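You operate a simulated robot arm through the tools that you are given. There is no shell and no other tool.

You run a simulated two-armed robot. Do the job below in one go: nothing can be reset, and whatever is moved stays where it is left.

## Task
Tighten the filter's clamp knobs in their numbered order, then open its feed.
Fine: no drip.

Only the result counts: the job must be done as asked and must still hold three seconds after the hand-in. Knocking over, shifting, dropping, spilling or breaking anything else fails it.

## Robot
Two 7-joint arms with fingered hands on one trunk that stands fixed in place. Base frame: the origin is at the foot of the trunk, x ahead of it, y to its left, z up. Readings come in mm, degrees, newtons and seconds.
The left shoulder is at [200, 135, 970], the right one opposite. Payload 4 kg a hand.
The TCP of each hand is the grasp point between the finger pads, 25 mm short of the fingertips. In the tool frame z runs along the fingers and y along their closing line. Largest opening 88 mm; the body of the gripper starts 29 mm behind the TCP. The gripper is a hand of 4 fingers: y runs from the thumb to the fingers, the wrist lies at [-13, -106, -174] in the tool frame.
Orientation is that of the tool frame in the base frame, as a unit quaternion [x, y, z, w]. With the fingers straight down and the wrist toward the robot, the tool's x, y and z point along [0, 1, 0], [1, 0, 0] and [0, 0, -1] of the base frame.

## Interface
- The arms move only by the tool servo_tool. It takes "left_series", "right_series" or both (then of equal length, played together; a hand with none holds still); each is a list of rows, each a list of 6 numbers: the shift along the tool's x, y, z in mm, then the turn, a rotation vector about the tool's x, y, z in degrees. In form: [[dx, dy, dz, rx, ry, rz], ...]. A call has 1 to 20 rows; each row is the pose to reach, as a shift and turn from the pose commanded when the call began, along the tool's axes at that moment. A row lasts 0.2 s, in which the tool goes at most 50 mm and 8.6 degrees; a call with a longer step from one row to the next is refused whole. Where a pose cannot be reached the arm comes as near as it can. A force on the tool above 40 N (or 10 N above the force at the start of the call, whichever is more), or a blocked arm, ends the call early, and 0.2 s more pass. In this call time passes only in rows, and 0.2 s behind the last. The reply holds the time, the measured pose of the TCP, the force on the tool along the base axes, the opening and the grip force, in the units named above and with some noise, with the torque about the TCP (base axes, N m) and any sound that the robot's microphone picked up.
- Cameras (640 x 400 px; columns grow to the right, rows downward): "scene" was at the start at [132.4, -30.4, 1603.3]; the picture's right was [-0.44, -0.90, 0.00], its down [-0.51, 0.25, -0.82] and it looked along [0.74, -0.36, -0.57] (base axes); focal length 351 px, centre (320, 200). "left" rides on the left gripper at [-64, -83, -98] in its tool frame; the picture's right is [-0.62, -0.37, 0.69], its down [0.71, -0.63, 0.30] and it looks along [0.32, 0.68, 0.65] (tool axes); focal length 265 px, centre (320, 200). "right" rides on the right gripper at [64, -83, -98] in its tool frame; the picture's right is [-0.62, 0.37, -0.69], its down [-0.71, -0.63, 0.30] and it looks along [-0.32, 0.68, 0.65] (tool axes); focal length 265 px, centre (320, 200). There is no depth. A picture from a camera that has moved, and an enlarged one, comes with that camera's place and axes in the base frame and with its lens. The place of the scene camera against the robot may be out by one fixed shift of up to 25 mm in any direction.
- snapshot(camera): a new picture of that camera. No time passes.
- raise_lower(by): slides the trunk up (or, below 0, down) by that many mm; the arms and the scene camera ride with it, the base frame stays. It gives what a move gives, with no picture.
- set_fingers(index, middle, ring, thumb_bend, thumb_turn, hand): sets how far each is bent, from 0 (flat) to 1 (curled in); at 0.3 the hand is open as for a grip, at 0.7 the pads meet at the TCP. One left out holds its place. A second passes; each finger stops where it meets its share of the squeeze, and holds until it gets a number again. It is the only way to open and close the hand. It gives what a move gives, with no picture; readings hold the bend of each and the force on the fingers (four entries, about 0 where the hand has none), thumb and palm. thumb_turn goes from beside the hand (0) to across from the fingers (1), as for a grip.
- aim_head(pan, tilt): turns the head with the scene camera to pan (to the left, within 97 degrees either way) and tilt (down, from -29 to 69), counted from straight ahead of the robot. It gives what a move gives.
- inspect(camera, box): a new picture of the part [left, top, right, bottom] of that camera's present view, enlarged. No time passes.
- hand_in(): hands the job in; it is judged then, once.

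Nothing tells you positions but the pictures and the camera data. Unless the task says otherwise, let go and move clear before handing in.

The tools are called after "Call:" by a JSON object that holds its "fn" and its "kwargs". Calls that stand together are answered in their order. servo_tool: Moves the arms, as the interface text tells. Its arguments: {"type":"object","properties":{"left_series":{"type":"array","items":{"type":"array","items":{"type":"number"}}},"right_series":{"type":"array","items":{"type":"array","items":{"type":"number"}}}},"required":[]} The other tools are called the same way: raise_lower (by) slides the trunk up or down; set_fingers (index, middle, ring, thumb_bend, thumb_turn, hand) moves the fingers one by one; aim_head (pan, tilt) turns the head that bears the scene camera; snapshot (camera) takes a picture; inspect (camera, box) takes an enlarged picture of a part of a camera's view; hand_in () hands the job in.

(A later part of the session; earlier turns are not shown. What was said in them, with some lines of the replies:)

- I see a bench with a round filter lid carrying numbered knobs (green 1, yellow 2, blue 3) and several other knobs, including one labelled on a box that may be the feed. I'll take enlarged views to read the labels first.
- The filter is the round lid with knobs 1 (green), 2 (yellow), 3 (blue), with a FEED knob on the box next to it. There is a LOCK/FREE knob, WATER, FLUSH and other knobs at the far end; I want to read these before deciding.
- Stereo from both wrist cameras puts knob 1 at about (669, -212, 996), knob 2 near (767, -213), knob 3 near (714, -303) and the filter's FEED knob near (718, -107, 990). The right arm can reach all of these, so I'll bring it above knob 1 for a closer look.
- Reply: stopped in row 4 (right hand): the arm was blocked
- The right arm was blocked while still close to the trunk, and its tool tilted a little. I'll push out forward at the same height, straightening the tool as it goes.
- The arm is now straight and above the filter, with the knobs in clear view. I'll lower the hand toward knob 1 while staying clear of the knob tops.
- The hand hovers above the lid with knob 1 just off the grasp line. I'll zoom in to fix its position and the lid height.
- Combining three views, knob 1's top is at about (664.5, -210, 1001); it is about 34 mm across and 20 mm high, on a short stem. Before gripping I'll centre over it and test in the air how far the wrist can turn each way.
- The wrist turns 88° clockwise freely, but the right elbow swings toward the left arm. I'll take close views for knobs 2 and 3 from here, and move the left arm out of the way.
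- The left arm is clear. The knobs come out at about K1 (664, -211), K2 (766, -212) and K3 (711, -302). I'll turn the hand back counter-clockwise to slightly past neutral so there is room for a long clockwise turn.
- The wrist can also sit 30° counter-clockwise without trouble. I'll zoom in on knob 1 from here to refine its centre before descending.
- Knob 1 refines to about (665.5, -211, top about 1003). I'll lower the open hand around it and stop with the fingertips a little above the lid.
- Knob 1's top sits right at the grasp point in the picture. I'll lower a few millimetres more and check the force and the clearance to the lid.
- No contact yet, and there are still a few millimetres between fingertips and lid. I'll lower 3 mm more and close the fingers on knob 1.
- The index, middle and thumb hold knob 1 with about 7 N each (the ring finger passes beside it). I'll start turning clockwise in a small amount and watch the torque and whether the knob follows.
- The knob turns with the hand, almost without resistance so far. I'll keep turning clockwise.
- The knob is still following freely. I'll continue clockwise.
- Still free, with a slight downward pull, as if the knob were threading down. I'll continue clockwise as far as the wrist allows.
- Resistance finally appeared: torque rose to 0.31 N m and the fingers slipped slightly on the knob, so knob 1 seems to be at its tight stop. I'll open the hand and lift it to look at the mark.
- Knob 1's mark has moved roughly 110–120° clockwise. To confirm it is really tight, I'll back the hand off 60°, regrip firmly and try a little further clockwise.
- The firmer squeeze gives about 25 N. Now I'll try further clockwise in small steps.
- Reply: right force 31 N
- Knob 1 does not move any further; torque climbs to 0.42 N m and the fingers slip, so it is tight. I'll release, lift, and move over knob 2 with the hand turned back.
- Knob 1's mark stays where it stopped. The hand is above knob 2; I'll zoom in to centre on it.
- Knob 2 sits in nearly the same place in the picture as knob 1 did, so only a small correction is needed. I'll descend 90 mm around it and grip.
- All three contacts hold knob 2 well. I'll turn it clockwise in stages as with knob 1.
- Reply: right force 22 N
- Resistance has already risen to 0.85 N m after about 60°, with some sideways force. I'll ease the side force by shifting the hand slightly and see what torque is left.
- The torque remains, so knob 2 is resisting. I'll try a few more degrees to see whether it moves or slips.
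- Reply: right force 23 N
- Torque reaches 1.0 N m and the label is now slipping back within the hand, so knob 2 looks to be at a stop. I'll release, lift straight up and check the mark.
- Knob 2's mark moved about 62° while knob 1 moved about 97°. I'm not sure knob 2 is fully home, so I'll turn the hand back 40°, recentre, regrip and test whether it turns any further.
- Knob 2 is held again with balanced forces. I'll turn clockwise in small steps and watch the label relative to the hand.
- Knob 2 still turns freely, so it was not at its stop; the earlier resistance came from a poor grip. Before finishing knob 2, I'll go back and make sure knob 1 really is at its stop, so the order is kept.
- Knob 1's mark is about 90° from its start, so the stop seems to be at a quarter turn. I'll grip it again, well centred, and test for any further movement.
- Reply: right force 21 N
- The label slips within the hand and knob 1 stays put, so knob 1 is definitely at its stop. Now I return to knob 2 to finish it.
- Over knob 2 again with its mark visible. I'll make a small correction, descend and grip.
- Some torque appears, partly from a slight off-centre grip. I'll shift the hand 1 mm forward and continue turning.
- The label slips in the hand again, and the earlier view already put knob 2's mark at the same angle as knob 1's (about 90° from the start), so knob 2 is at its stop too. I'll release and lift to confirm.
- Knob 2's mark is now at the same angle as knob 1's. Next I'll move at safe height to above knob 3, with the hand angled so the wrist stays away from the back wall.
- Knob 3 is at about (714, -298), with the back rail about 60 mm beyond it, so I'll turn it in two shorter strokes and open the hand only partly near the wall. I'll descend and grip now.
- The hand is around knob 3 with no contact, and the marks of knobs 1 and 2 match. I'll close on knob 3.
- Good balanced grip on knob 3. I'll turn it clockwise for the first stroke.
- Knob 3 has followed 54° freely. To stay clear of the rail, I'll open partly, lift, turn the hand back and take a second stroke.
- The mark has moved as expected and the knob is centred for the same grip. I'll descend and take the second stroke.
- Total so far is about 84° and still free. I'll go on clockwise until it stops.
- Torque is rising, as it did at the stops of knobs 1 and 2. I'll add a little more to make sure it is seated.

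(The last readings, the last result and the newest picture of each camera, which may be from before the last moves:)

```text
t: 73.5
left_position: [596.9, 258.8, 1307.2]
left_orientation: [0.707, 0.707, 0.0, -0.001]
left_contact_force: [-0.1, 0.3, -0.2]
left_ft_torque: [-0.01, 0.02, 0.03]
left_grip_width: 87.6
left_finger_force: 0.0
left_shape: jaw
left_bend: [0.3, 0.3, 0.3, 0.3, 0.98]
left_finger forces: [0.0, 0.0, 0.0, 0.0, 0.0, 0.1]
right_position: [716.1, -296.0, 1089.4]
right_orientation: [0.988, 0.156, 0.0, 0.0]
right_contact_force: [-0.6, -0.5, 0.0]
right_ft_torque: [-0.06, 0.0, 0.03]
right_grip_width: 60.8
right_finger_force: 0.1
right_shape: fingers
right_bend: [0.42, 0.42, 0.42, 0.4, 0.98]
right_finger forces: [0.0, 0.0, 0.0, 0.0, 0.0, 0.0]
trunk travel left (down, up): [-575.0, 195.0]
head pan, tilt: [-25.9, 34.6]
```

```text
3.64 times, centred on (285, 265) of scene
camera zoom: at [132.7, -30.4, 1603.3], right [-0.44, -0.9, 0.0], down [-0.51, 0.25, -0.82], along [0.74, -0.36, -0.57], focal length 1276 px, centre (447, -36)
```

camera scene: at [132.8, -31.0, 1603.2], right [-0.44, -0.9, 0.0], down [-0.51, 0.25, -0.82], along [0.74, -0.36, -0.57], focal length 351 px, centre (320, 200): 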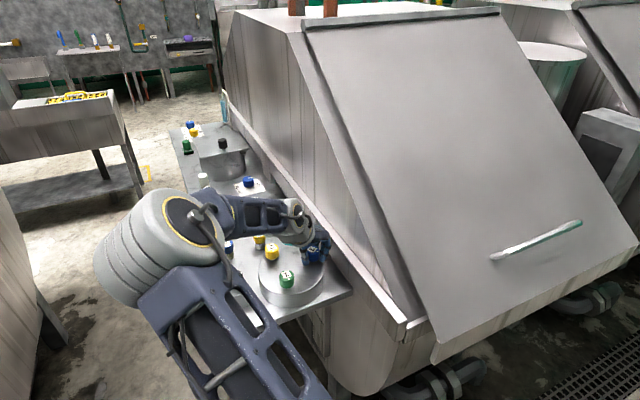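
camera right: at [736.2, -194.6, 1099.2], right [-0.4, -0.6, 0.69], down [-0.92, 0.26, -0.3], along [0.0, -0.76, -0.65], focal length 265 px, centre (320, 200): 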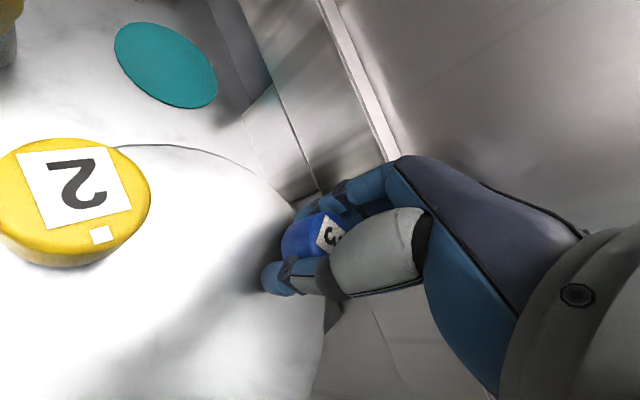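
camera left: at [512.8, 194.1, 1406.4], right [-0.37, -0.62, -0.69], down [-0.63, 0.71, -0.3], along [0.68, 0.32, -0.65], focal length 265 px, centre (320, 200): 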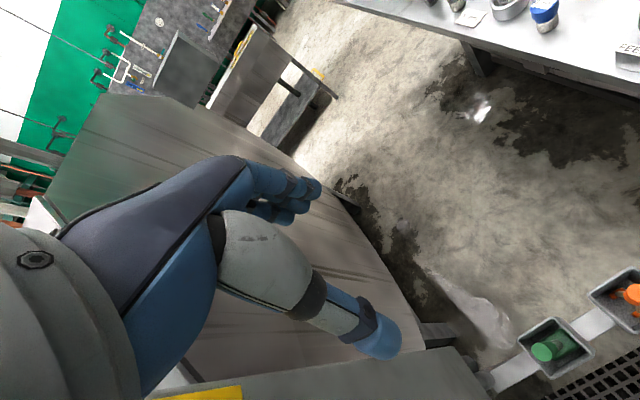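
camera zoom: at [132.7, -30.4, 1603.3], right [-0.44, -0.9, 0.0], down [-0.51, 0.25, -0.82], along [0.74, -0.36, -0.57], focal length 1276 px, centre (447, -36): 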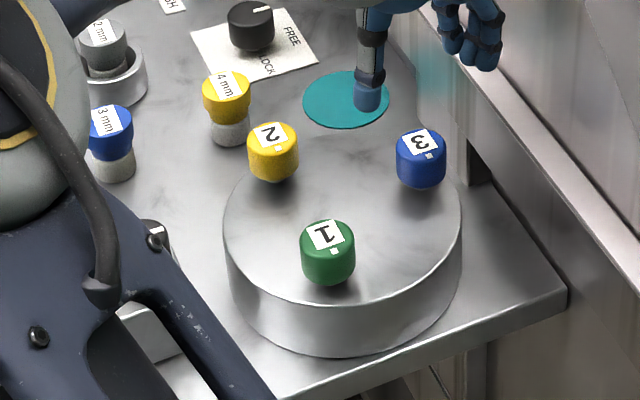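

All three marks now match and each knob is at its stop. The WATER and DRAIN/SHUT knobs show that a mark pointing toward the wall means shut, and the open kettle feed points a quarter turn counter-clockwise from that, so the filter's FEED needs a counter-clockwise turn. I'll move above the FEED knob.

Call:
{"fn": "servo_tool", "kwargs": {"right_series": [[10.5, -30, 0, 0, 0, -7], [21, -60, 0, 0, 0, -14], [32, -90, 0, 0, 0, -21], [42.5, -120, 0, 0, 0, -28], [53, -150, 0, 0, 0, -35], [63.7, -180.6, 0, 0, 0, -42]]}}

Call:
{"fn": "set_fingers", "kwargs": {"hand": "right", "index": 0.3, "middle": 0.3, "ring": 0.3, "thumb_bend": 0.3}}

Call:
{"fn": "snapshot", "kwargs": {"camera": "right"}}

Call:
{"fn": "inspect", "kwargs": {"camera": "right", "box": [160, 180, 360, 340]}}

Call:
{"fn": "snapshot", "kwargs": {"camera": "scene"}}

```text
t: 74.9
left_position: [596.6, 258.6, 1307.7]
left_orientation: [0.707, 0.707, 0.0, 0.0]
left_contact_force: [0.4, -0.9, 1.2]
left_ft_torque: [0.04, 0.02, 0.02]
left_grip_width: 87.7
left_finger_force: 0.1
left_shape: jaw
left_bend: [0.3, 0.3, 0.3, 0.3, 0.98]
left_finger forces: [0.0, 0.0, 0.0, 0.0, 0.1, 0.1]
right_position: [721.7, -105.0, 1091.0]
right_orientation: [0.866, 0.501, 0.0, 0.0]
right_contact_force: [0.3, 0.4, -0.3]
right_ft_torque: [0.01, -0.04, -0.02]
right_grip_width: 60.6
right_finger_force: 0.1
right_shape: fingers
right_bend: [0.42, 0.42, 0.42, 0.4, 0.98]
right_finger forces: [0.0, 0.0, 0.0, 0.0, 0.0, 0.0]
trunk travel left (down, up): [-575.0, 195.0]
head pan, tilt: [-25.9, 34.6]
```

```text
t: 75.9
left_position: [596.1, 258.2, 1308.8]
left_orientation: [0.707, 0.707, -0.001, -0.001]
left_contact_force: [0.3, 0.2, -1.2]
left_ft_torque: [-0.02, -0.01, 0.0]
left_grip_width: 87.7
left_finger_force: 0.0
left_shape: jaw
left_bend: [0.3, 0.3, 0.3, 0.3, 0.98]
left_finger forces: [0.1, 0.0, 0.1, 0.0, 0.0, 0.1]
right_position: [720.7, -104.7, 1092.2]
right_orientation: [0.866, 0.501, -0.001, -0.001]
right_contact_force: [0.3, -0.6, 1.0]
right_ft_torque: [-0.01, 0.01, -0.03]
right_grip_width: 84.4
right_finger_force: 0.1
right_shape: fingers
right_bend: [0.3, 0.3, 0.3, 0.3, 0.98]
right_finger forces: [0.0, 0.1, 0.1, 0.2, 0.0, 0.1]
trunk travel left (down, up): [-575.0, 195.0]
head pan, tilt: [-25.9, 34.6]
```

```text
taken
camera right: at [680.2, -7.2, 1190.9], right [0.01, -0.72, 0.69], down [-0.9, -0.3, -0.3], along [0.43, -0.62, -0.65], focal length 265 px, centre (320, 200)
```

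right: 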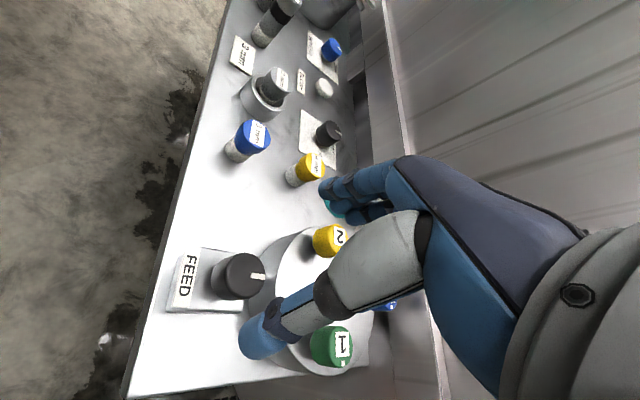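

```text
2.50 times, centred on (260, 260) of right
camera zoom: at [680.2, -7.2, 1190.9], right [0.01, -0.72, 0.69], down [-0.9, -0.3, -0.3], along [0.43, -0.62, -0.65], focal length 664 px, centre (470, 50)
```

zoom: 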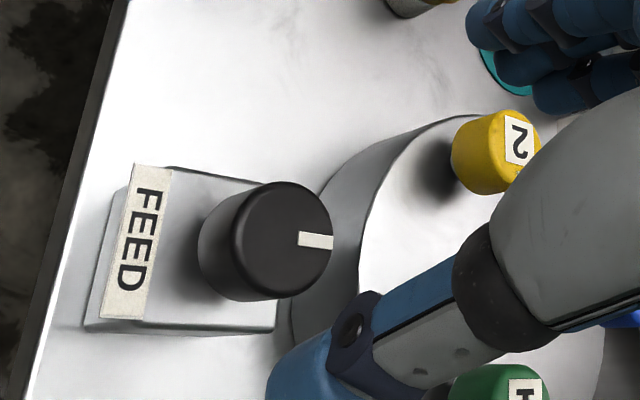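

```text
taken
camera scene: at [132.5, -30.4, 1603.3], right [-0.44, -0.9, 0.0], down [-0.51, 0.25, -0.82], along [0.74, -0.36, -0.57], focal length 351 px, centre (320, 200)
```

scene: 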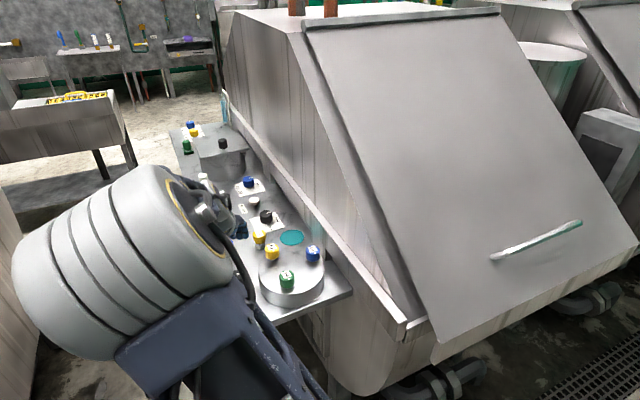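

The FEED knob refines to about (713.6, -106, top 1005) on a box whose top is near 968, so the same grip height is safe. I'll correct the position and descend around it.

Call:
{"fn": "servo_tool", "kwargs": {"right_series": [[-4.2, -5.9, 20, 0, 0, 0], [-4.2, -5.9, 45, 0, 0, 0], [-4.2, -5.9, 65, 0, 0, 0], [-4.2, -5.9, 78, 0, 0, 0], [-4.2, -5.9, 88, 0, 0, 0]]}}

Call:
{"fn": "snapshot", "kwargs": {"camera": "right"}}

Call:
{"fn": "inspect", "kwargs": {"camera": "right", "box": [200, 180, 440, 380]}}

```text
t: 77.1
left_position: [596.5, 257.8, 1308.6]
left_orientation: [0.706, 0.708, 0.0, 0.0]
left_contact_force: [-0.8, -0.8, 0.1]
left_ft_torque: [0.0, -0.01, -0.02]
left_grip_width: 87.4
left_finger_force: 0.1
left_shape: jaw
left_bend: [0.3, 0.3, 0.3, 0.3, 0.98]
left_finger forces: [0.1, 0.0, 0.0, 0.1, 0.1, 0.1]
right_position: [715.4, -105.7, 1003.4]
right_orientation: [0.866, 0.5, -0.001, 0.001]
right_contact_force: [0.5, 0.3, -1.8]
right_ft_torque: [0.02, 0.02, -0.03]
right_grip_width: 84.2
right_finger_force: 0.0
right_shape: fingers
right_bend: [0.3, 0.3, 0.3, 0.3, 0.98]
right_finger forces: [0.0, 0.1, 0.0, 0.0, 0.0, 0.0]
trunk travel left (down, up): [-575.0, 195.0]
head pan, tilt: [-25.9, 34.6]
```

```text
taken
camera right: at [672.8, -9.2, 1101.4], right [0.01, -0.72, 0.69], down [-0.9, -0.3, -0.3], along [0.43, -0.62, -0.65], focal length 265 px, centre (320, 200)
```

right: 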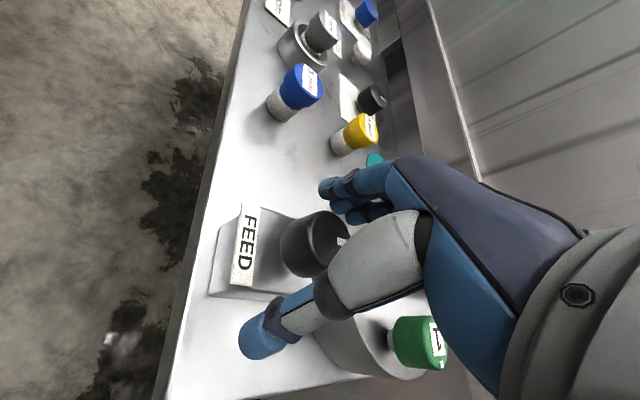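

```text
2.00 times, centred on (320, 280) of right
camera zoom: at [672.8, -9.2, 1101.4], right [0.01, -0.72, 0.69], down [-0.9, -0.3, -0.3], along [0.43, -0.62, -0.65], focal length 531 px, centre (320, 40)
```

zoom: 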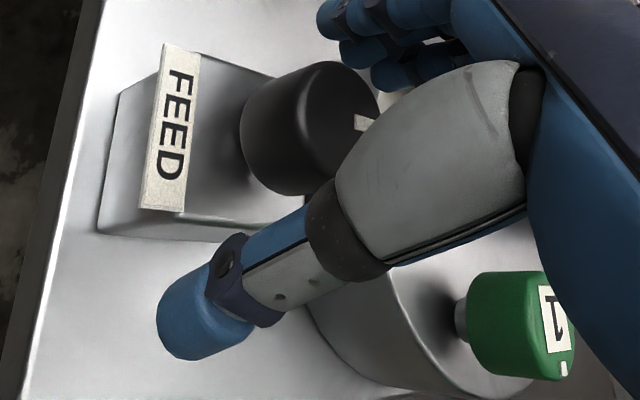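

The FEED knob is between the fingers with no contact. I'll lower 2 mm and close.

Call:
{"fn": "servo_tool", "kwargs": {"right_series": [[0, 0, 2, 0, 0, 0]]}}

Call:
{"fn": "set_fingers", "kwargs": {"hand": "right", "index": 0.7, "middle": 0.7, "ring": 0.65, "thumb_bend": 0.7}}

Call:
{"fn": "inspect", "kwargs": {"camera": "right", "box": [200, 180, 440, 380]}}

```text
t: 77.5
left_position: [596.1, 258.2, 1308.7]
left_orientation: [0.707, 0.707, 0.0, 0.0]
left_contact_force: [0.4, -0.7, 0.1]
left_ft_torque: [0.0, -0.02, 0.0]
left_grip_width: 87.5
left_finger_force: 0.1
left_shape: jaw
left_bend: [0.3, 0.3, 0.3, 0.3, 0.98]
left_finger forces: [0.0, 0.0, 0.1, 0.1, 0.1, 0.0]
right_position: [713.2, -107.0, 1001.3]
right_orientation: [0.866, 0.5, 0.0, 0.0]
right_contact_force: [-0.1, -0.4, -0.7]
right_ft_torque: [0.02, 0.01, 0.01]
right_grip_width: 84.4
right_finger_force: 0.0
right_shape: fingers
right_bend: [0.3, 0.3, 0.3, 0.3, 0.98]
right_finger forces: [0.1, 0.0, 0.0, 0.0, 0.1, 0.0]
trunk travel left (down, up): [-575.0, 195.0]
head pan, tilt: [-25.9, 34.6]
```

```text
t: 78.5
left_position: [596.9, 258.0, 1308.7]
left_orientation: [0.708, 0.707, 0.0, 0.0]
left_contact_force: [-0.2, -0.7, 0.7]
left_ft_torque: [0.01, 0.01, 0.02]
left_grip_width: 87.4
left_finger_force: 0.2
left_shape: jaw
left_bend: [0.3, 0.3, 0.3, 0.3, 0.98]
left_finger forces: [0.0, 0.0, 0.0, 0.0, 0.0, 0.0]
right_position: [713.5, -107.4, 1000.7]
right_orientation: [0.866, 0.499, -0.001, 0.0]
right_contact_force: [7.6, -5.1, -4.5]
right_ft_torque: [-0.09, -0.06, 0.02]
right_grip_width: 23.0
right_finger_force: 10.1
right_shape: fingers
right_bend: [0.58, 0.62, 0.65, 0.61, 0.97]
right_finger forces: [8.9, 5.8, 0.0, 0.0, 6.2, 0.0]
trunk travel left (down, up): [-575.0, 195.0]
head pan, tilt: [-25.9, 34.6]
```

```text
2.00 times, centred on (320, 280) of right
camera zoom: at [672.8, -9.4, 1099.6], right [0.01, -0.72, 0.69], down [-0.9, -0.3, -0.3], along [0.43, -0.62, -0.65], focal length 531 px, centre (320, 40)
```

zoom: 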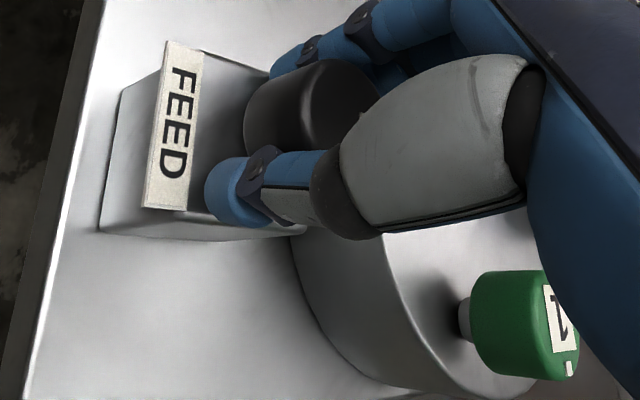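

The FEED knob is gripped well. I'll turn it counter-clockwise in a small first step and check that it moves.

Call:
{"fn": "servo_tool", "kwargs": {"right_series": [[0, 0, 0, 0, 0, -5], [0, 0, 0, 0, 0, -10], [0, 0, 0, 0, 0, -15]]}}

Call:
{"fn": "inspect", "kwargs": {"camera": "right", "box": [200, 180, 440, 380]}}

Call:
{"fn": "snapshot", "kwargs": {"camera": "scene"}}

```text
t: 79.3
left_position: [596.0, 257.5, 1308.9]
left_orientation: [0.707, 0.707, 0.0, 0.0]
left_contact_force: [0.2, 0.3, -0.4]
left_ft_torque: [-0.01, 0.01, 0.03]
left_grip_width: 87.4
left_finger_force: 0.0
left_shape: jaw
left_bend: [0.3, 0.3, 0.3, 0.3, 0.98]
left_finger forces: [0.1, 0.0, 0.0, 0.0, 0.0, 0.0]
right_position: [713.5, -105.5, 1000.8]
right_orientation: [0.794, 0.608, 0.001, 0.001]
right_contact_force: [8.5, -6.6, -3.6]
right_ft_torque: [-0.12, -0.12, 0.0]
right_grip_width: 22.8
right_finger_force: 10.5
right_shape: fingers
right_bend: [0.57, 0.62, 0.65, 0.62, 0.97]
right_finger forces: [8.1, 7.0, 0.0, 0.1, 5.8, 0.0]
trunk travel left (down, up): [-575.0, 195.0]
head pan, tilt: [-25.9, 34.6]
```

```text
2.00 times, centred on (320, 280) of right
camera zoom: at [648.6, -22.3, 1099.4], right [0.2, -0.69, 0.69], down [-0.79, -0.53, -0.3], along [0.58, -0.49, -0.65], focal length 531 px, centre (320, 40)
```

zoom: 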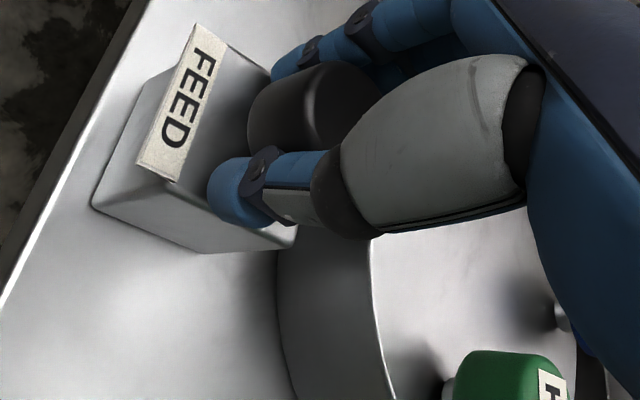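

```text
taken
camera scene: at [132.9, -30.5, 1603.3], right [-0.44, -0.9, 0.0], down [-0.51, 0.25, -0.82], along [0.74, -0.36, -0.57], focal length 351 px, centre (320, 200)
```

scene: 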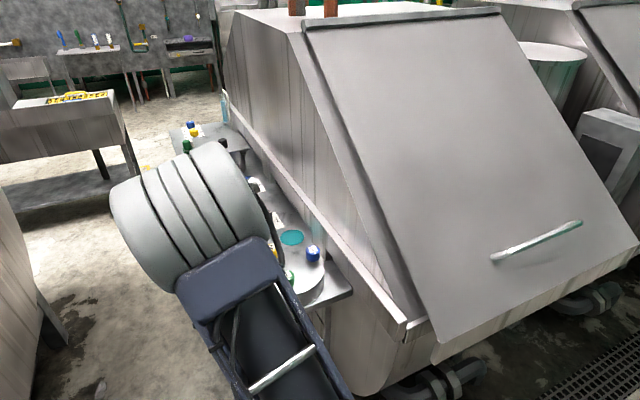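

No resisting torque counter-clockwise, so it is turning. I'll continue counter-clockwise.

Call:
{"fn": "servo_tool", "kwargs": {"right_series": [[0, 0, 0, 0, 0, -6], [0, 0, 0, 0, 0, -12], [0, 0, 0, 0, 0, -18], [0, 0, 0, 0, 0, -24], [0, 0, 0, 0, 0, -30], [0, 0, 0, 0, 0, -36], [0, 0, 0, 0, 0, -42], [0, 0, 0, 0, 0, -48]]}}

Call:
{"fn": "inspect", "kwargs": {"camera": "right", "box": [200, 180, 440, 380]}}

Call:
{"fn": "inspect", "kwargs": {"camera": "scene", "box": [210, 210, 350, 320]}}

```text
t: 81.1
left_position: [596.1, 257.8, 1308.4]
left_orientation: [0.707, 0.707, 0.0, 0.0]
left_contact_force: [0.1, 0.1, -0.7]
left_ft_torque: [0.02, -0.03, 0.02]
left_grip_width: 87.6
left_finger_force: 0.1
left_shape: jaw
left_bend: [0.3, 0.3, 0.3, 0.3, 0.98]
left_finger forces: [0.1, 0.0, 0.0, 0.0, 0.1, 0.0]
right_position: [713.7, -106.3, 999.8]
right_orientation: [0.476, 0.879, -0.002, 0.0]
right_contact_force: [8.9, -2.9, -2.4]
right_ft_torque: [-0.09, -0.09, 0.0]
right_grip_width: 22.2
right_finger_force: 9.7
right_shape: fingers
right_bend: [0.59, 0.63, 0.65, 0.61, 0.98]
right_finger forces: [6.3, 6.2, 0.1, 0.0, 7.3, 0.0]
trunk travel left (down, up): [-575.0, 195.0]
head pan, tilt: [-25.9, 34.6]
```

```text
2.00 times, centred on (320, 280) of right
camera zoom: at [607.1, -97.5, 1099.4], right [0.65, -0.32, 0.69], down [-0.14, -0.94, -0.3], along [0.75, 0.1, -0.65], focal length 531 px, centre (320, 40)
```

zoom: 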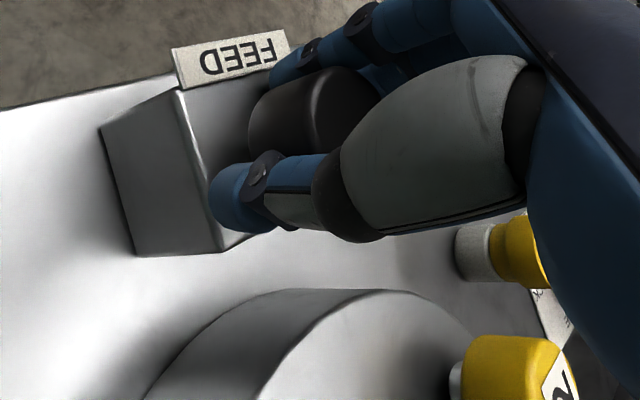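

```text
3.64 times, centred on (280, 265) of scene
camera zoom: at [132.8, -30.3, 1603.3], right [-0.44, -0.9, 0.0], down [-0.51, 0.25, -0.82], along [0.74, -0.36, -0.57], focal length 1276 px, centre (466, -36)
```

zoom: 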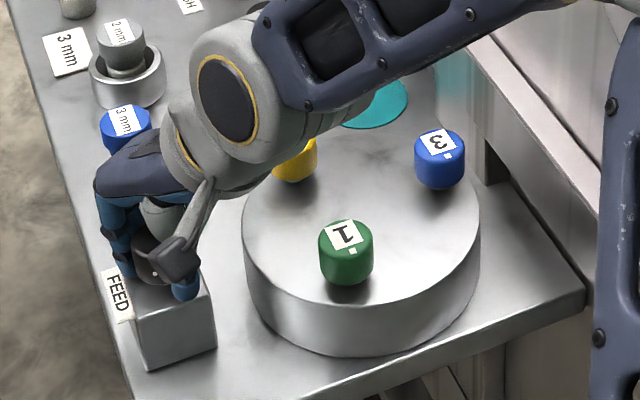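

The hand is at about -33°. I want to check the FEED mark and the clearance to the label and plugs before going on.

Call:
{"fn": "inspect", "kwargs": {"camera": "scene", "box": [225, 250, 275, 300]}}

Call:
{"fn": "snapshot", "kwargs": {"camera": "right"}}

```text
8.00 times, centred on (250, 275) of scene
camera zoom: at [132.8, -30.3, 1603.3], right [-0.44, -0.9, 0.0], down [-0.51, 0.25, -0.82], along [0.74, -0.36, -0.57], focal length 2806 px, centre (880, -400)
```

zoom: 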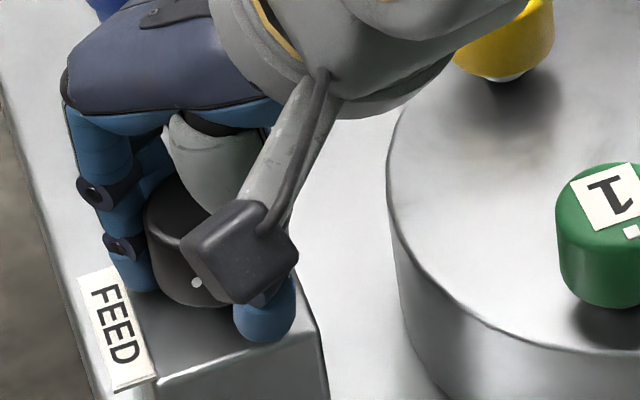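

```text
taken
camera right: at [607.1, -97.5, 1099.4], right [0.65, -0.32, 0.69], down [-0.14, -0.94, -0.3], along [0.75, 0.1, -0.65], focal length 265 px, centre (320, 200)
```

right: 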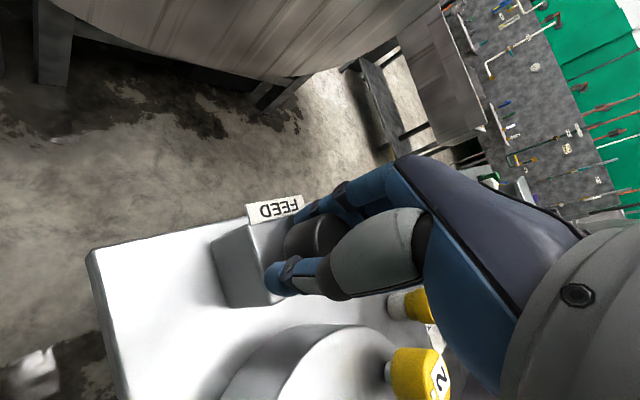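

The knob has turned about 63°. To keep the fingers off the label plate, I'll release, lift, look at the mark and take a second stroke from the starting angle.

Call:
{"fn": "set_fingers", "kwargs": {"hand": "right", "index": 0.38, "middle": 0.38, "ring": 0.38, "thumb_bend": 0.38}}

Call:
{"fn": "servo_tool", "kwargs": {"right_series": [[0, 0, -20, 0, 0, 0], [0, 0, -45, 0, 0, 0], [0, 0, -70, 0, 0, 0], [0, 0, -90, 0, 0, 0], [0, 0, -90, 0, 0, 8], [0, 0, -90, 0, 0, 16], [0, 0, -90, 0, 0, 24], [0, 0, -90, 0, 0, 32], [0, 0, -90, 0, 0, 40], [0, 0, -90, 0, 0, 48], [0, 0, -90, 0, 0, 56], [0, 0, -90, 0, 0, 63]]}}

Call:
{"fn": "inspect", "kwargs": {"camera": "right", "box": [160, 180, 360, 340]}}

```text
t: 82.1
left_position: [596.1, 258.5, 1308.4]
left_orientation: [0.706, 0.708, 0.0, -0.001]
left_contact_force: [0.0, 0.4, 0.4]
left_ft_torque: [-0.03, -0.01, -0.02]
left_grip_width: 87.7
left_finger_force: 0.1
left_shape: jaw
left_bend: [0.3, 0.3, 0.3, 0.3, 0.98]
left_finger forces: [0.0, 0.1, 0.1, 0.0, 0.0, 0.0]
right_position: [712.3, -106.0, 1000.7]
right_orientation: [0.477, 0.879, -0.001, 0.0]
right_contact_force: [0.6, -0.1, 0.4]
right_ft_torque: [0.0, 0.0, -0.02]
right_grip_width: 67.5
right_finger_force: 0.1
right_shape: fingers
right_bend: [0.38, 0.38, 0.38, 0.38, 0.98]
right_finger forces: [0.1, 0.0, 0.1, 0.0, 0.0, 0.0]
trunk travel left (down, up): [-575.0, 195.0]
head pan, tilt: [-25.9, 34.6]
```

```text
t: 84.7
left_position: [597.3, 258.2, 1308.2]
left_orientation: [0.707, 0.707, 0.0, 0.0]
left_contact_force: [-1.4, 0.0, -0.1]
left_ft_torque: [0.05, -0.03, 0.03]
left_grip_width: 87.5
left_finger_force: 0.1
left_shape: jaw
left_bend: [0.3, 0.3, 0.3, 0.3, 0.98]
left_finger forces: [0.0, 0.0, 0.1, 0.0, 0.0, 0.0]
right_position: [713.3, -105.2, 1091.2]
right_orientation: [0.867, 0.499, -0.001, 0.001]
right_contact_force: [0.3, 0.6, 0.2]
right_ft_torque: [-0.02, -0.02, 0.01]
right_grip_width: 67.6
right_finger_force: 0.0
right_shape: fingers
right_bend: [0.38, 0.38, 0.38, 0.38, 0.98]
right_finger forces: [0.0, 0.0, 0.1, 0.0, 0.0, 0.0]
trunk travel left (down, up): [-575.0, 195.0]
head pan, tilt: [-25.9, 34.6]
```

```text
2.50 times, centred on (260, 260) of right
camera zoom: at [672.3, -8.4, 1189.6], right [0.01, -0.72, 0.69], down [-0.9, -0.3, -0.3], along [0.43, -0.63, -0.65], focal length 664 px, centre (470, 50)
```

zoom: 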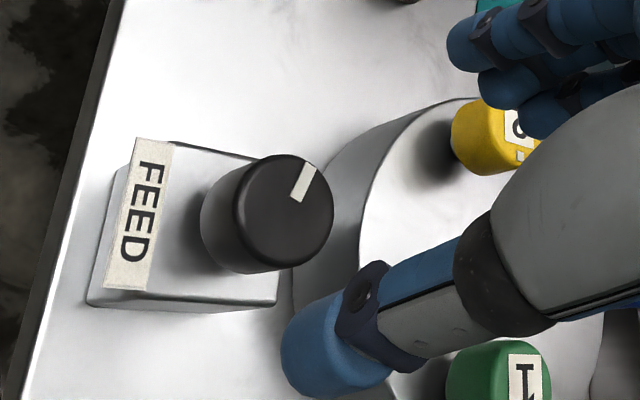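

The FEED mark has turned about 60° counter-clockwise. I'll descend again, grip and finish the quarter turn to its stop.

Call:
{"fn": "servo_tool", "kwargs": {"right_series": [[0.2, 0.8, 20, 0, 0, 0], [0.2, 0.8, 45, 0, 0, 0], [0.2, 0.8, 65, 0, 0, 0], [0.2, 0.8, 80, 0, 0, 0], [0.2, 0.8, 90, 0, 0, 0]]}}

Call:
{"fn": "set_fingers", "kwargs": {"hand": "right", "index": 0.7, "middle": 0.7, "ring": 0.65, "thumb_bend": 0.7}}

Call:
{"fn": "servo_tool", "kwargs": {"right_series": [[0, 0, 0, 0, 0, -6], [0, 0, 0, 0, 0, -12], [0, 0, 0, 0, 0, -18], [0, 0, 0, 0, 0, -24]]}}

Call:
{"fn": "servo_tool", "kwargs": {"right_series": [[0, 0, 0, 0, 0, -5], [0, 0, 0, 0, 0, -10]]}}

```text
t: 85.9
left_position: [595.6, 257.3, 1308.4]
left_orientation: [0.707, 0.707, 0.0, 0.0]
left_contact_force: [1.0, -0.3, 0.0]
left_ft_torque: [0.01, 0.01, 0.01]
left_grip_width: 87.5
left_finger_force: 0.1
left_shape: jaw
left_bend: [0.3, 0.3, 0.3, 0.3, 0.98]
left_finger forces: [0.1, 0.0, 0.1, 0.0, 0.1, 0.0]
right_position: [714.3, -108.0, 1002.4]
right_orientation: [0.866, 0.501, -0.001, 0.001]
right_contact_force: [-0.3, -0.6, 0.4]
right_ft_torque: [0.01, -0.01, -0.02]
right_grip_width: 67.4
right_finger_force: 0.0
right_shape: fingers
right_bend: [0.38, 0.38, 0.38, 0.38, 0.98]
right_finger forces: [0.0, 0.0, 0.0, 0.0, 0.1, 0.0]
trunk travel left (down, up): [-575.0, 195.0]
head pan, tilt: [-25.9, 34.6]
```

```text
t: 86.9
left_position: [596.6, 258.7, 1308.8]
left_orientation: [0.707, 0.707, 0.001, 0.0]
left_contact_force: [-0.3, 0.6, -0.3]
left_ft_torque: [0.01, 0.01, -0.04]
left_grip_width: 87.3
left_finger_force: 0.0
left_shape: jaw
left_bend: [0.3, 0.3, 0.3, 0.3, 0.98]
left_finger forces: [0.1, 0.0, 0.1, 0.0, 0.1, 0.0]
right_position: [715.8, -107.8, 1001.8]
right_orientation: [0.866, 0.5, -0.002, 0.0]
right_contact_force: [5.2, -5.4, -4.8]
right_ft_torque: [-0.09, -0.08, 0.02]
right_grip_width: 23.8
right_finger_force: 10.1
right_shape: fingers
right_bend: [0.58, 0.62, 0.65, 0.6, 0.97]
right_finger forces: [7.6, 5.9, 0.1, 0.1, 7.1, 0.0]
trunk travel left (down, up): [-575.0, 195.0]
head pan, tilt: [-25.9, 34.6]
```

```text
t: 87.9
left_position: [595.6, 258.6, 1309.1]
left_orientation: [0.707, 0.707, -0.001, 0.0]
left_contact_force: [-0.4, -0.3, 0.4]
left_ft_torque: [-0.02, 0.02, 0.0]
left_grip_width: 87.7
left_finger_force: 0.0
left_shape: jaw
left_bend: [0.3, 0.3, 0.3, 0.3, 0.98]
left_finger forces: [0.1, 0.0, 0.0, 0.0, 0.1, 0.1]
right_position: [715.2, -106.3, 1001.6]
right_orientation: [0.743, 0.669, 0.0, 0.001]
right_contact_force: [6.9, -6.4, -0.4]
right_ft_torque: [-0.13, -0.08, -0.08]
right_grip_width: 23.3
right_finger_force: 9.6
right_shape: fingers
right_bend: [0.58, 0.62, 0.65, 0.61, 0.97]
right_finger forces: [6.5, 6.6, 0.0, 0.0, 6.6, 0.0]
trunk travel left (down, up): [-575.0, 195.0]
head pan, tilt: [-25.9, 34.6]
```

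```text
t: 88.5
left_position: [596.4, 258.6, 1308.1]
left_orientation: [0.707, 0.707, 0.0, 0.0]
left_contact_force: [-0.2, -0.1, 0.3]
left_ft_torque: [-0.03, 0.02, 0.01]
left_grip_width: 87.7
left_finger_force: 0.1
left_shape: jaw
left_bend: [0.3, 0.3, 0.3, 0.3, 0.98]
left_finger forces: [0.1, 0.0, 0.0, 0.0, 0.0, 0.0]
right_position: [715.7, -106.8, 1000.7]
right_orientation: [0.682, 0.731, -0.002, 0.001]
right_contact_force: [6.1, -8.5, -1.6]
right_ft_torque: [-0.15, -0.05, -0.15]
right_grip_width: 22.4
right_finger_force: 10.6
right_shape: fingers
right_bend: [0.58, 0.63, 0.65, 0.62, 0.96]
right_finger forces: [6.6, 7.2, 0.0, 0.0, 6.9, 0.1]
trunk travel left (down, up): [-575.0, 195.0]
head pan, tilt: [-25.9, 34.6]
```

A small resisting torque appeared at about a quarter turn in total, so FEED seems to be at its open stop. I'll release, lift and check the mark.

Call:
{"fn": "set_fingers", "kwargs": {"hand": "right", "index": 0.3, "middle": 0.3, "ring": 0.3, "thumb_bend": 0.3}}

Call:
{"fn": "servo_tool", "kwargs": {"right_series": [[0, 0, -20, 0, 0, 0], [0, 0, -45, 0, 0, 0], [0, 0, -70, 0, 0, 0], [0, 0, -95, 0, 0, 0]]}}

Call:
{"fn": "inspect", "kwargs": {"camera": "right", "box": [160, 180, 360, 340]}}

Call:
{"fn": "snapshot", "kwargs": {"camera": "scene"}}

```text
t: 89.5
left_position: [596.2, 256.0, 1307.3]
left_orientation: [0.707, 0.707, 0.0, -0.001]
left_contact_force: [-0.5, -0.1, -0.3]
left_ft_torque: [-0.01, -0.01, 0.02]
left_grip_width: 87.2
left_finger_force: 0.0
left_shape: jaw
left_bend: [0.3, 0.3, 0.3, 0.3, 0.98]
left_finger forces: [0.1, 0.0, 0.0, 0.0, 0.1, 0.1]
right_position: [713.6, -106.8, 1001.0]
right_orientation: [0.682, 0.731, -0.002, 0.0]
right_contact_force: [0.0, -0.2, 0.0]
right_ft_torque: [-0.02, -0.03, 0.02]
right_grip_width: 84.2
right_finger_force: 0.0
right_shape: fingers
right_bend: [0.3, 0.3, 0.3, 0.3, 0.97]
right_finger forces: [0.0, 0.0, 0.0, 0.0, 0.0, 0.1]
trunk travel left (down, up): [-575.0, 195.0]
head pan, tilt: [-25.9, 34.6]
```

```text
t: 90.5
left_position: [595.8, 257.9, 1307.6]
left_orientation: [0.707, 0.707, 0.0, -0.001]
left_contact_force: [-0.4, 0.0, -0.1]
left_ft_torque: [0.0, 0.01, 0.0]
left_grip_width: 87.3
left_finger_force: 0.0
left_shape: jaw
left_bend: [0.3, 0.3, 0.3, 0.3, 0.98]
left_finger forces: [0.0, 0.0, 0.0, 0.0, 0.0, 0.0]
right_position: [715.3, -106.9, 1095.5]
right_orientation: [0.682, 0.731, -0.001, 0.0]
right_contact_force: [0.1, 0.0, 0.0]
right_ft_torque: [0.0, 0.0, 0.0]
right_grip_width: 84.4
right_finger_force: 0.0
right_shape: fingers
right_bend: [0.3, 0.3, 0.3, 0.3, 0.97]
right_finger forces: [0.1, 0.0, 0.0, 0.1, 0.1, 0.1]
trunk travel left (down, up): [-575.0, 195.0]
head pan, tilt: [-25.9, 34.6]
```

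```text
2.50 times, centred on (260, 260) of right
camera zoom: at [626.6, -47.6, 1195.1], right [0.41, -0.59, 0.69], down [-0.58, -0.76, -0.3], along [0.7, -0.28, -0.65], focal length 664 px, centre (470, 50)
```

zoom: 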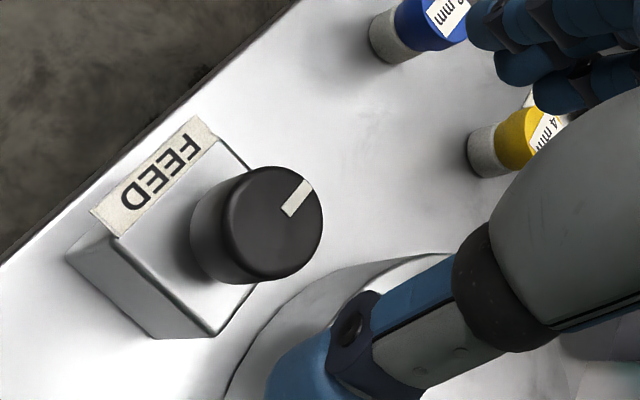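

```text
taken
camera scene: at [132.7, -30.4, 1603.3], right [-0.44, -0.9, 0.0], down [-0.51, 0.25, -0.82], along [0.74, -0.36, -0.57], focal length 351 px, centre (320, 200)
```

scene: 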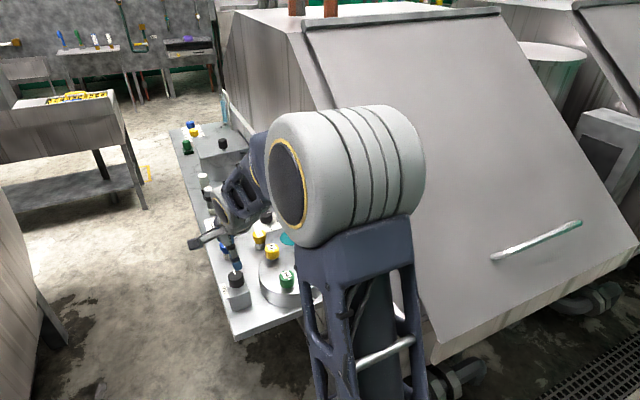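

The FEED mark now points a quarter turn (about 87–90°) counter-clockwise from shut, matching the open kettle feed. I'll raise the arm clear and inspect everything for drips or disturbance.

Call:
{"fn": "servo_tool", "kwargs": {"right_series": [[0, 0, -35, 0, 0, 0], [0, 0, -70, 0, 0, 0], [0, 0, -105, 0, 0, 0], [0, 0, -140, 0, 0, 0], [-30, -10, -140, 0, 0, 0], [-60, -20, -140, 0, 0, 0], [-90, -30, -140, 0, 0, 0]]}}

Call:
{"fn": "inspect", "kwargs": {"camera": "scene", "box": [200, 200, 360, 330]}}

Call:
{"fn": "snapshot", "kwargs": {"camera": "right"}}

Call:
{"fn": "inspect", "kwargs": {"camera": "right", "box": [40, 130, 300, 350]}}

```text
t: 92.1
left_position: [597.4, 259.3, 1307.8]
left_orientation: [0.707, 0.707, -0.001, 0.0]
left_contact_force: [-0.9, -0.1, 0.1]
left_ft_torque: [0.02, 0.0, 0.02]
left_grip_width: 87.6
left_finger_force: 0.1
left_shape: jaw
left_bend: [0.3, 0.3, 0.3, 0.3, 0.98]
left_finger forces: [0.0, 0.0, 0.0, 0.1, 0.0, 0.0]
right_position: [691.3, -197.4, 1236.3]
right_orientation: [0.682, 0.731, -0.001, 0.0]
right_contact_force: [0.2, 0.2, -0.3]
right_ft_torque: [0.0, 0.01, -0.02]
right_grip_width: 84.4
right_finger_force: 0.0
right_shape: fingers
right_bend: [0.3, 0.3, 0.3, 0.3, 0.97]
right_finger forces: [0.0, 0.0, 0.0, 0.1, 0.1, 0.0]
trunk travel left (down, up): [-575.0, 195.0]
head pan, tilt: [-25.9, 34.6]
```

```text
3.08 times, centred on (280, 265) of scene
camera zoom: at [132.5, -30.2, 1603.3], right [-0.44, -0.9, 0.0], down [-0.51, 0.25, -0.82], along [0.74, -0.36, -0.57], focal length 1079 px, centre (443, 0)
```

zoom: 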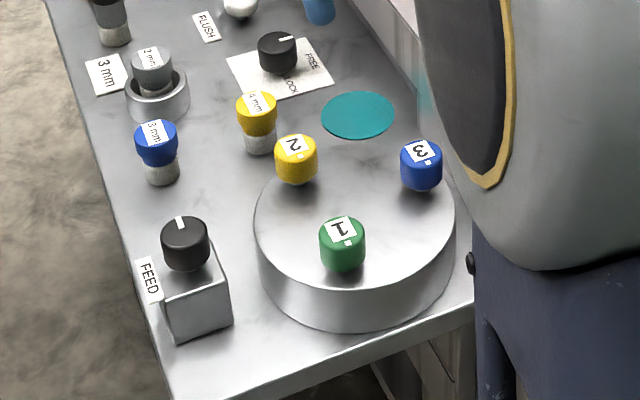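

```text
taken
camera right: at [602.7, -138.3, 1335.6], right [0.41, -0.59, 0.69], down [-0.58, -0.76, -0.3], along [0.7, -0.28, -0.65], focal length 265 px, centre (320, 200)
```

right: 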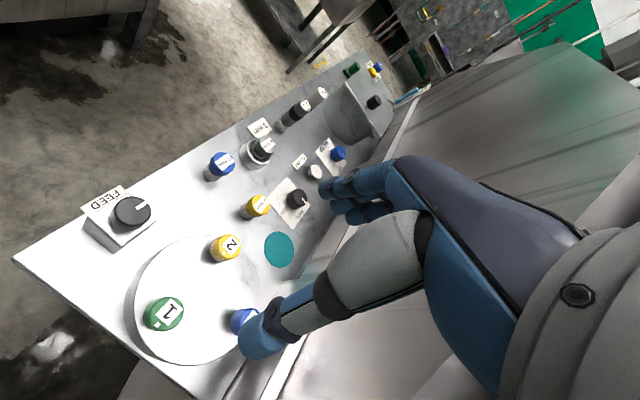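

```text
1.82 times, centred on (170, 240) of right
camera zoom: at [602.7, -138.3, 1335.6], right [0.41, -0.59, 0.69], down [-0.58, -0.76, -0.3], along [0.7, -0.28, -0.65], focal length 483 px, centre (593, 127)
```

zoom: 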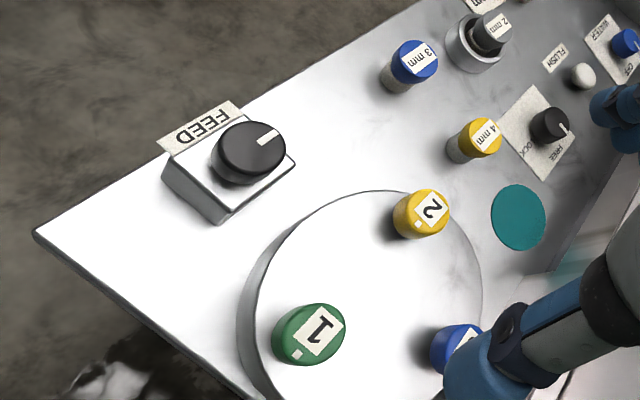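

No liquid is visible and nothing else looks moved. I'll zoom in once more to compare the three clamp marks and the FEED mark before handing in.

Call:
{"fn": "inspect", "kwargs": {"camera": "scene", "box": [260, 235, 325, 290]}}

Call:
{"fn": "inspect", "kwargs": {"camera": "scene", "box": [225, 255, 275, 300]}}

Call:
{"fn": "inspect", "kwargs": {"camera": "right", "box": [130, 220, 270, 350]}}

```text
7.27 times, centred on (292, 262) of scene
camera zoom: at [132.5, -30.2, 1603.3], right [-0.44, -0.9, 0.0], down [-0.51, 0.25, -0.82], along [0.74, -0.36, -0.57], focal length 2551 px, centre (520, -254)
```

zoom: 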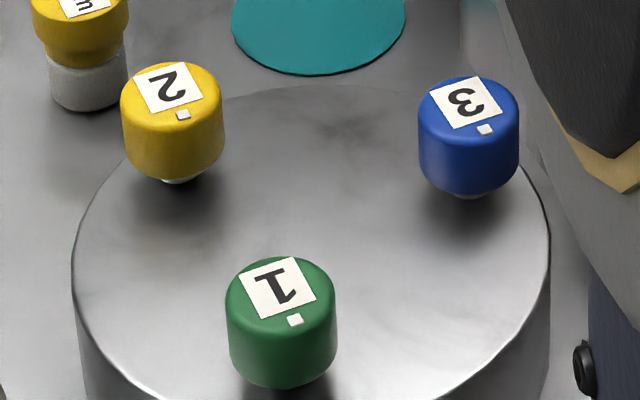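

```text
8.89 times, centred on (250, 278) of scene
camera zoom: at [132.5, -30.2, 1603.3], right [-0.44, -0.9, 0.0], down [-0.51, 0.25, -0.82], along [0.74, -0.36, -0.57], focal length 3118 px, centre (942, -489)
```

zoom: 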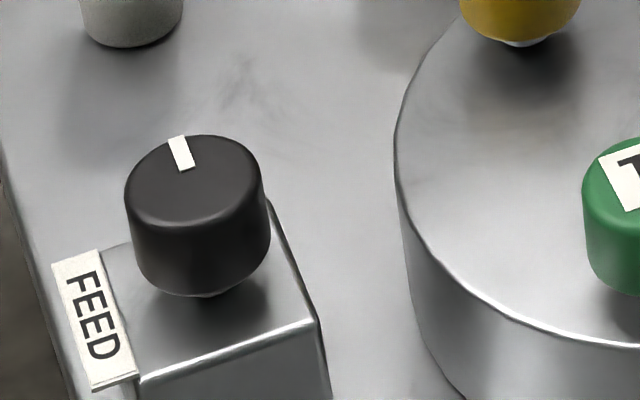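

```text
3.08 times, centred on (200, 285) of right
camera zoom: at [602.7, -138.3, 1335.6], right [0.41, -0.59, 0.69], down [-0.58, -0.76, -0.3], along [0.7, -0.28, -0.65], focal length 817 px, centre (689, -62)
```

zoom: 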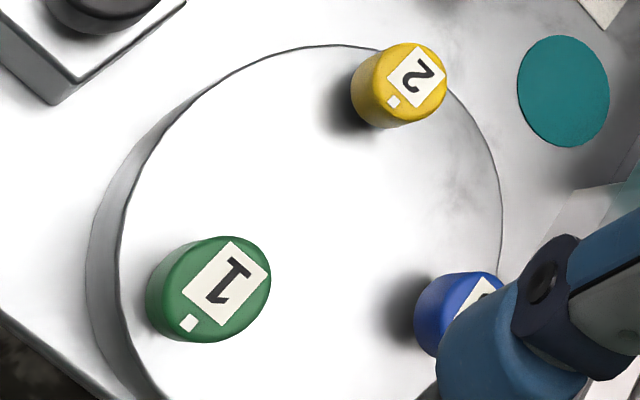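

All three clamp marks sit at the same tight-stop angle. The FEED mark lies parallel to its label, a full quarter turn open. There are no drips, the hand is clear, and I see nothing else disturbed, so I'm handing in.

Call:
{"fn": "hand_in", "kwargs": {}}

```text
The job is handed in.
```

I tightened the filter's three clamp knobs to their stops in order (1, 2, 3), then opened its feed. The job is handed in. I saw no drip in the final pictures, though I did not get a view underneath the filter.

- **Clamp knobs:** each turned about 90° clockwise until the fingers slipped on it. All three marks end at the same angle.
- **Order:** partway through knob 2 I doubted knob 1 and went back to check it. It did not move any further, so I finished knob 2 and then did knob 3.
- **Feed:** I turned the filter's FEED knob about 90° counter-clockwise. It has no open or shut markings, so I took the direction from the other knobs on the bench. On WATER and DRAIN, a mark pointing at the wall means off or shut.
- **Rest of the bench:** nothing else looks moved, and the right hand is open and raised clear.
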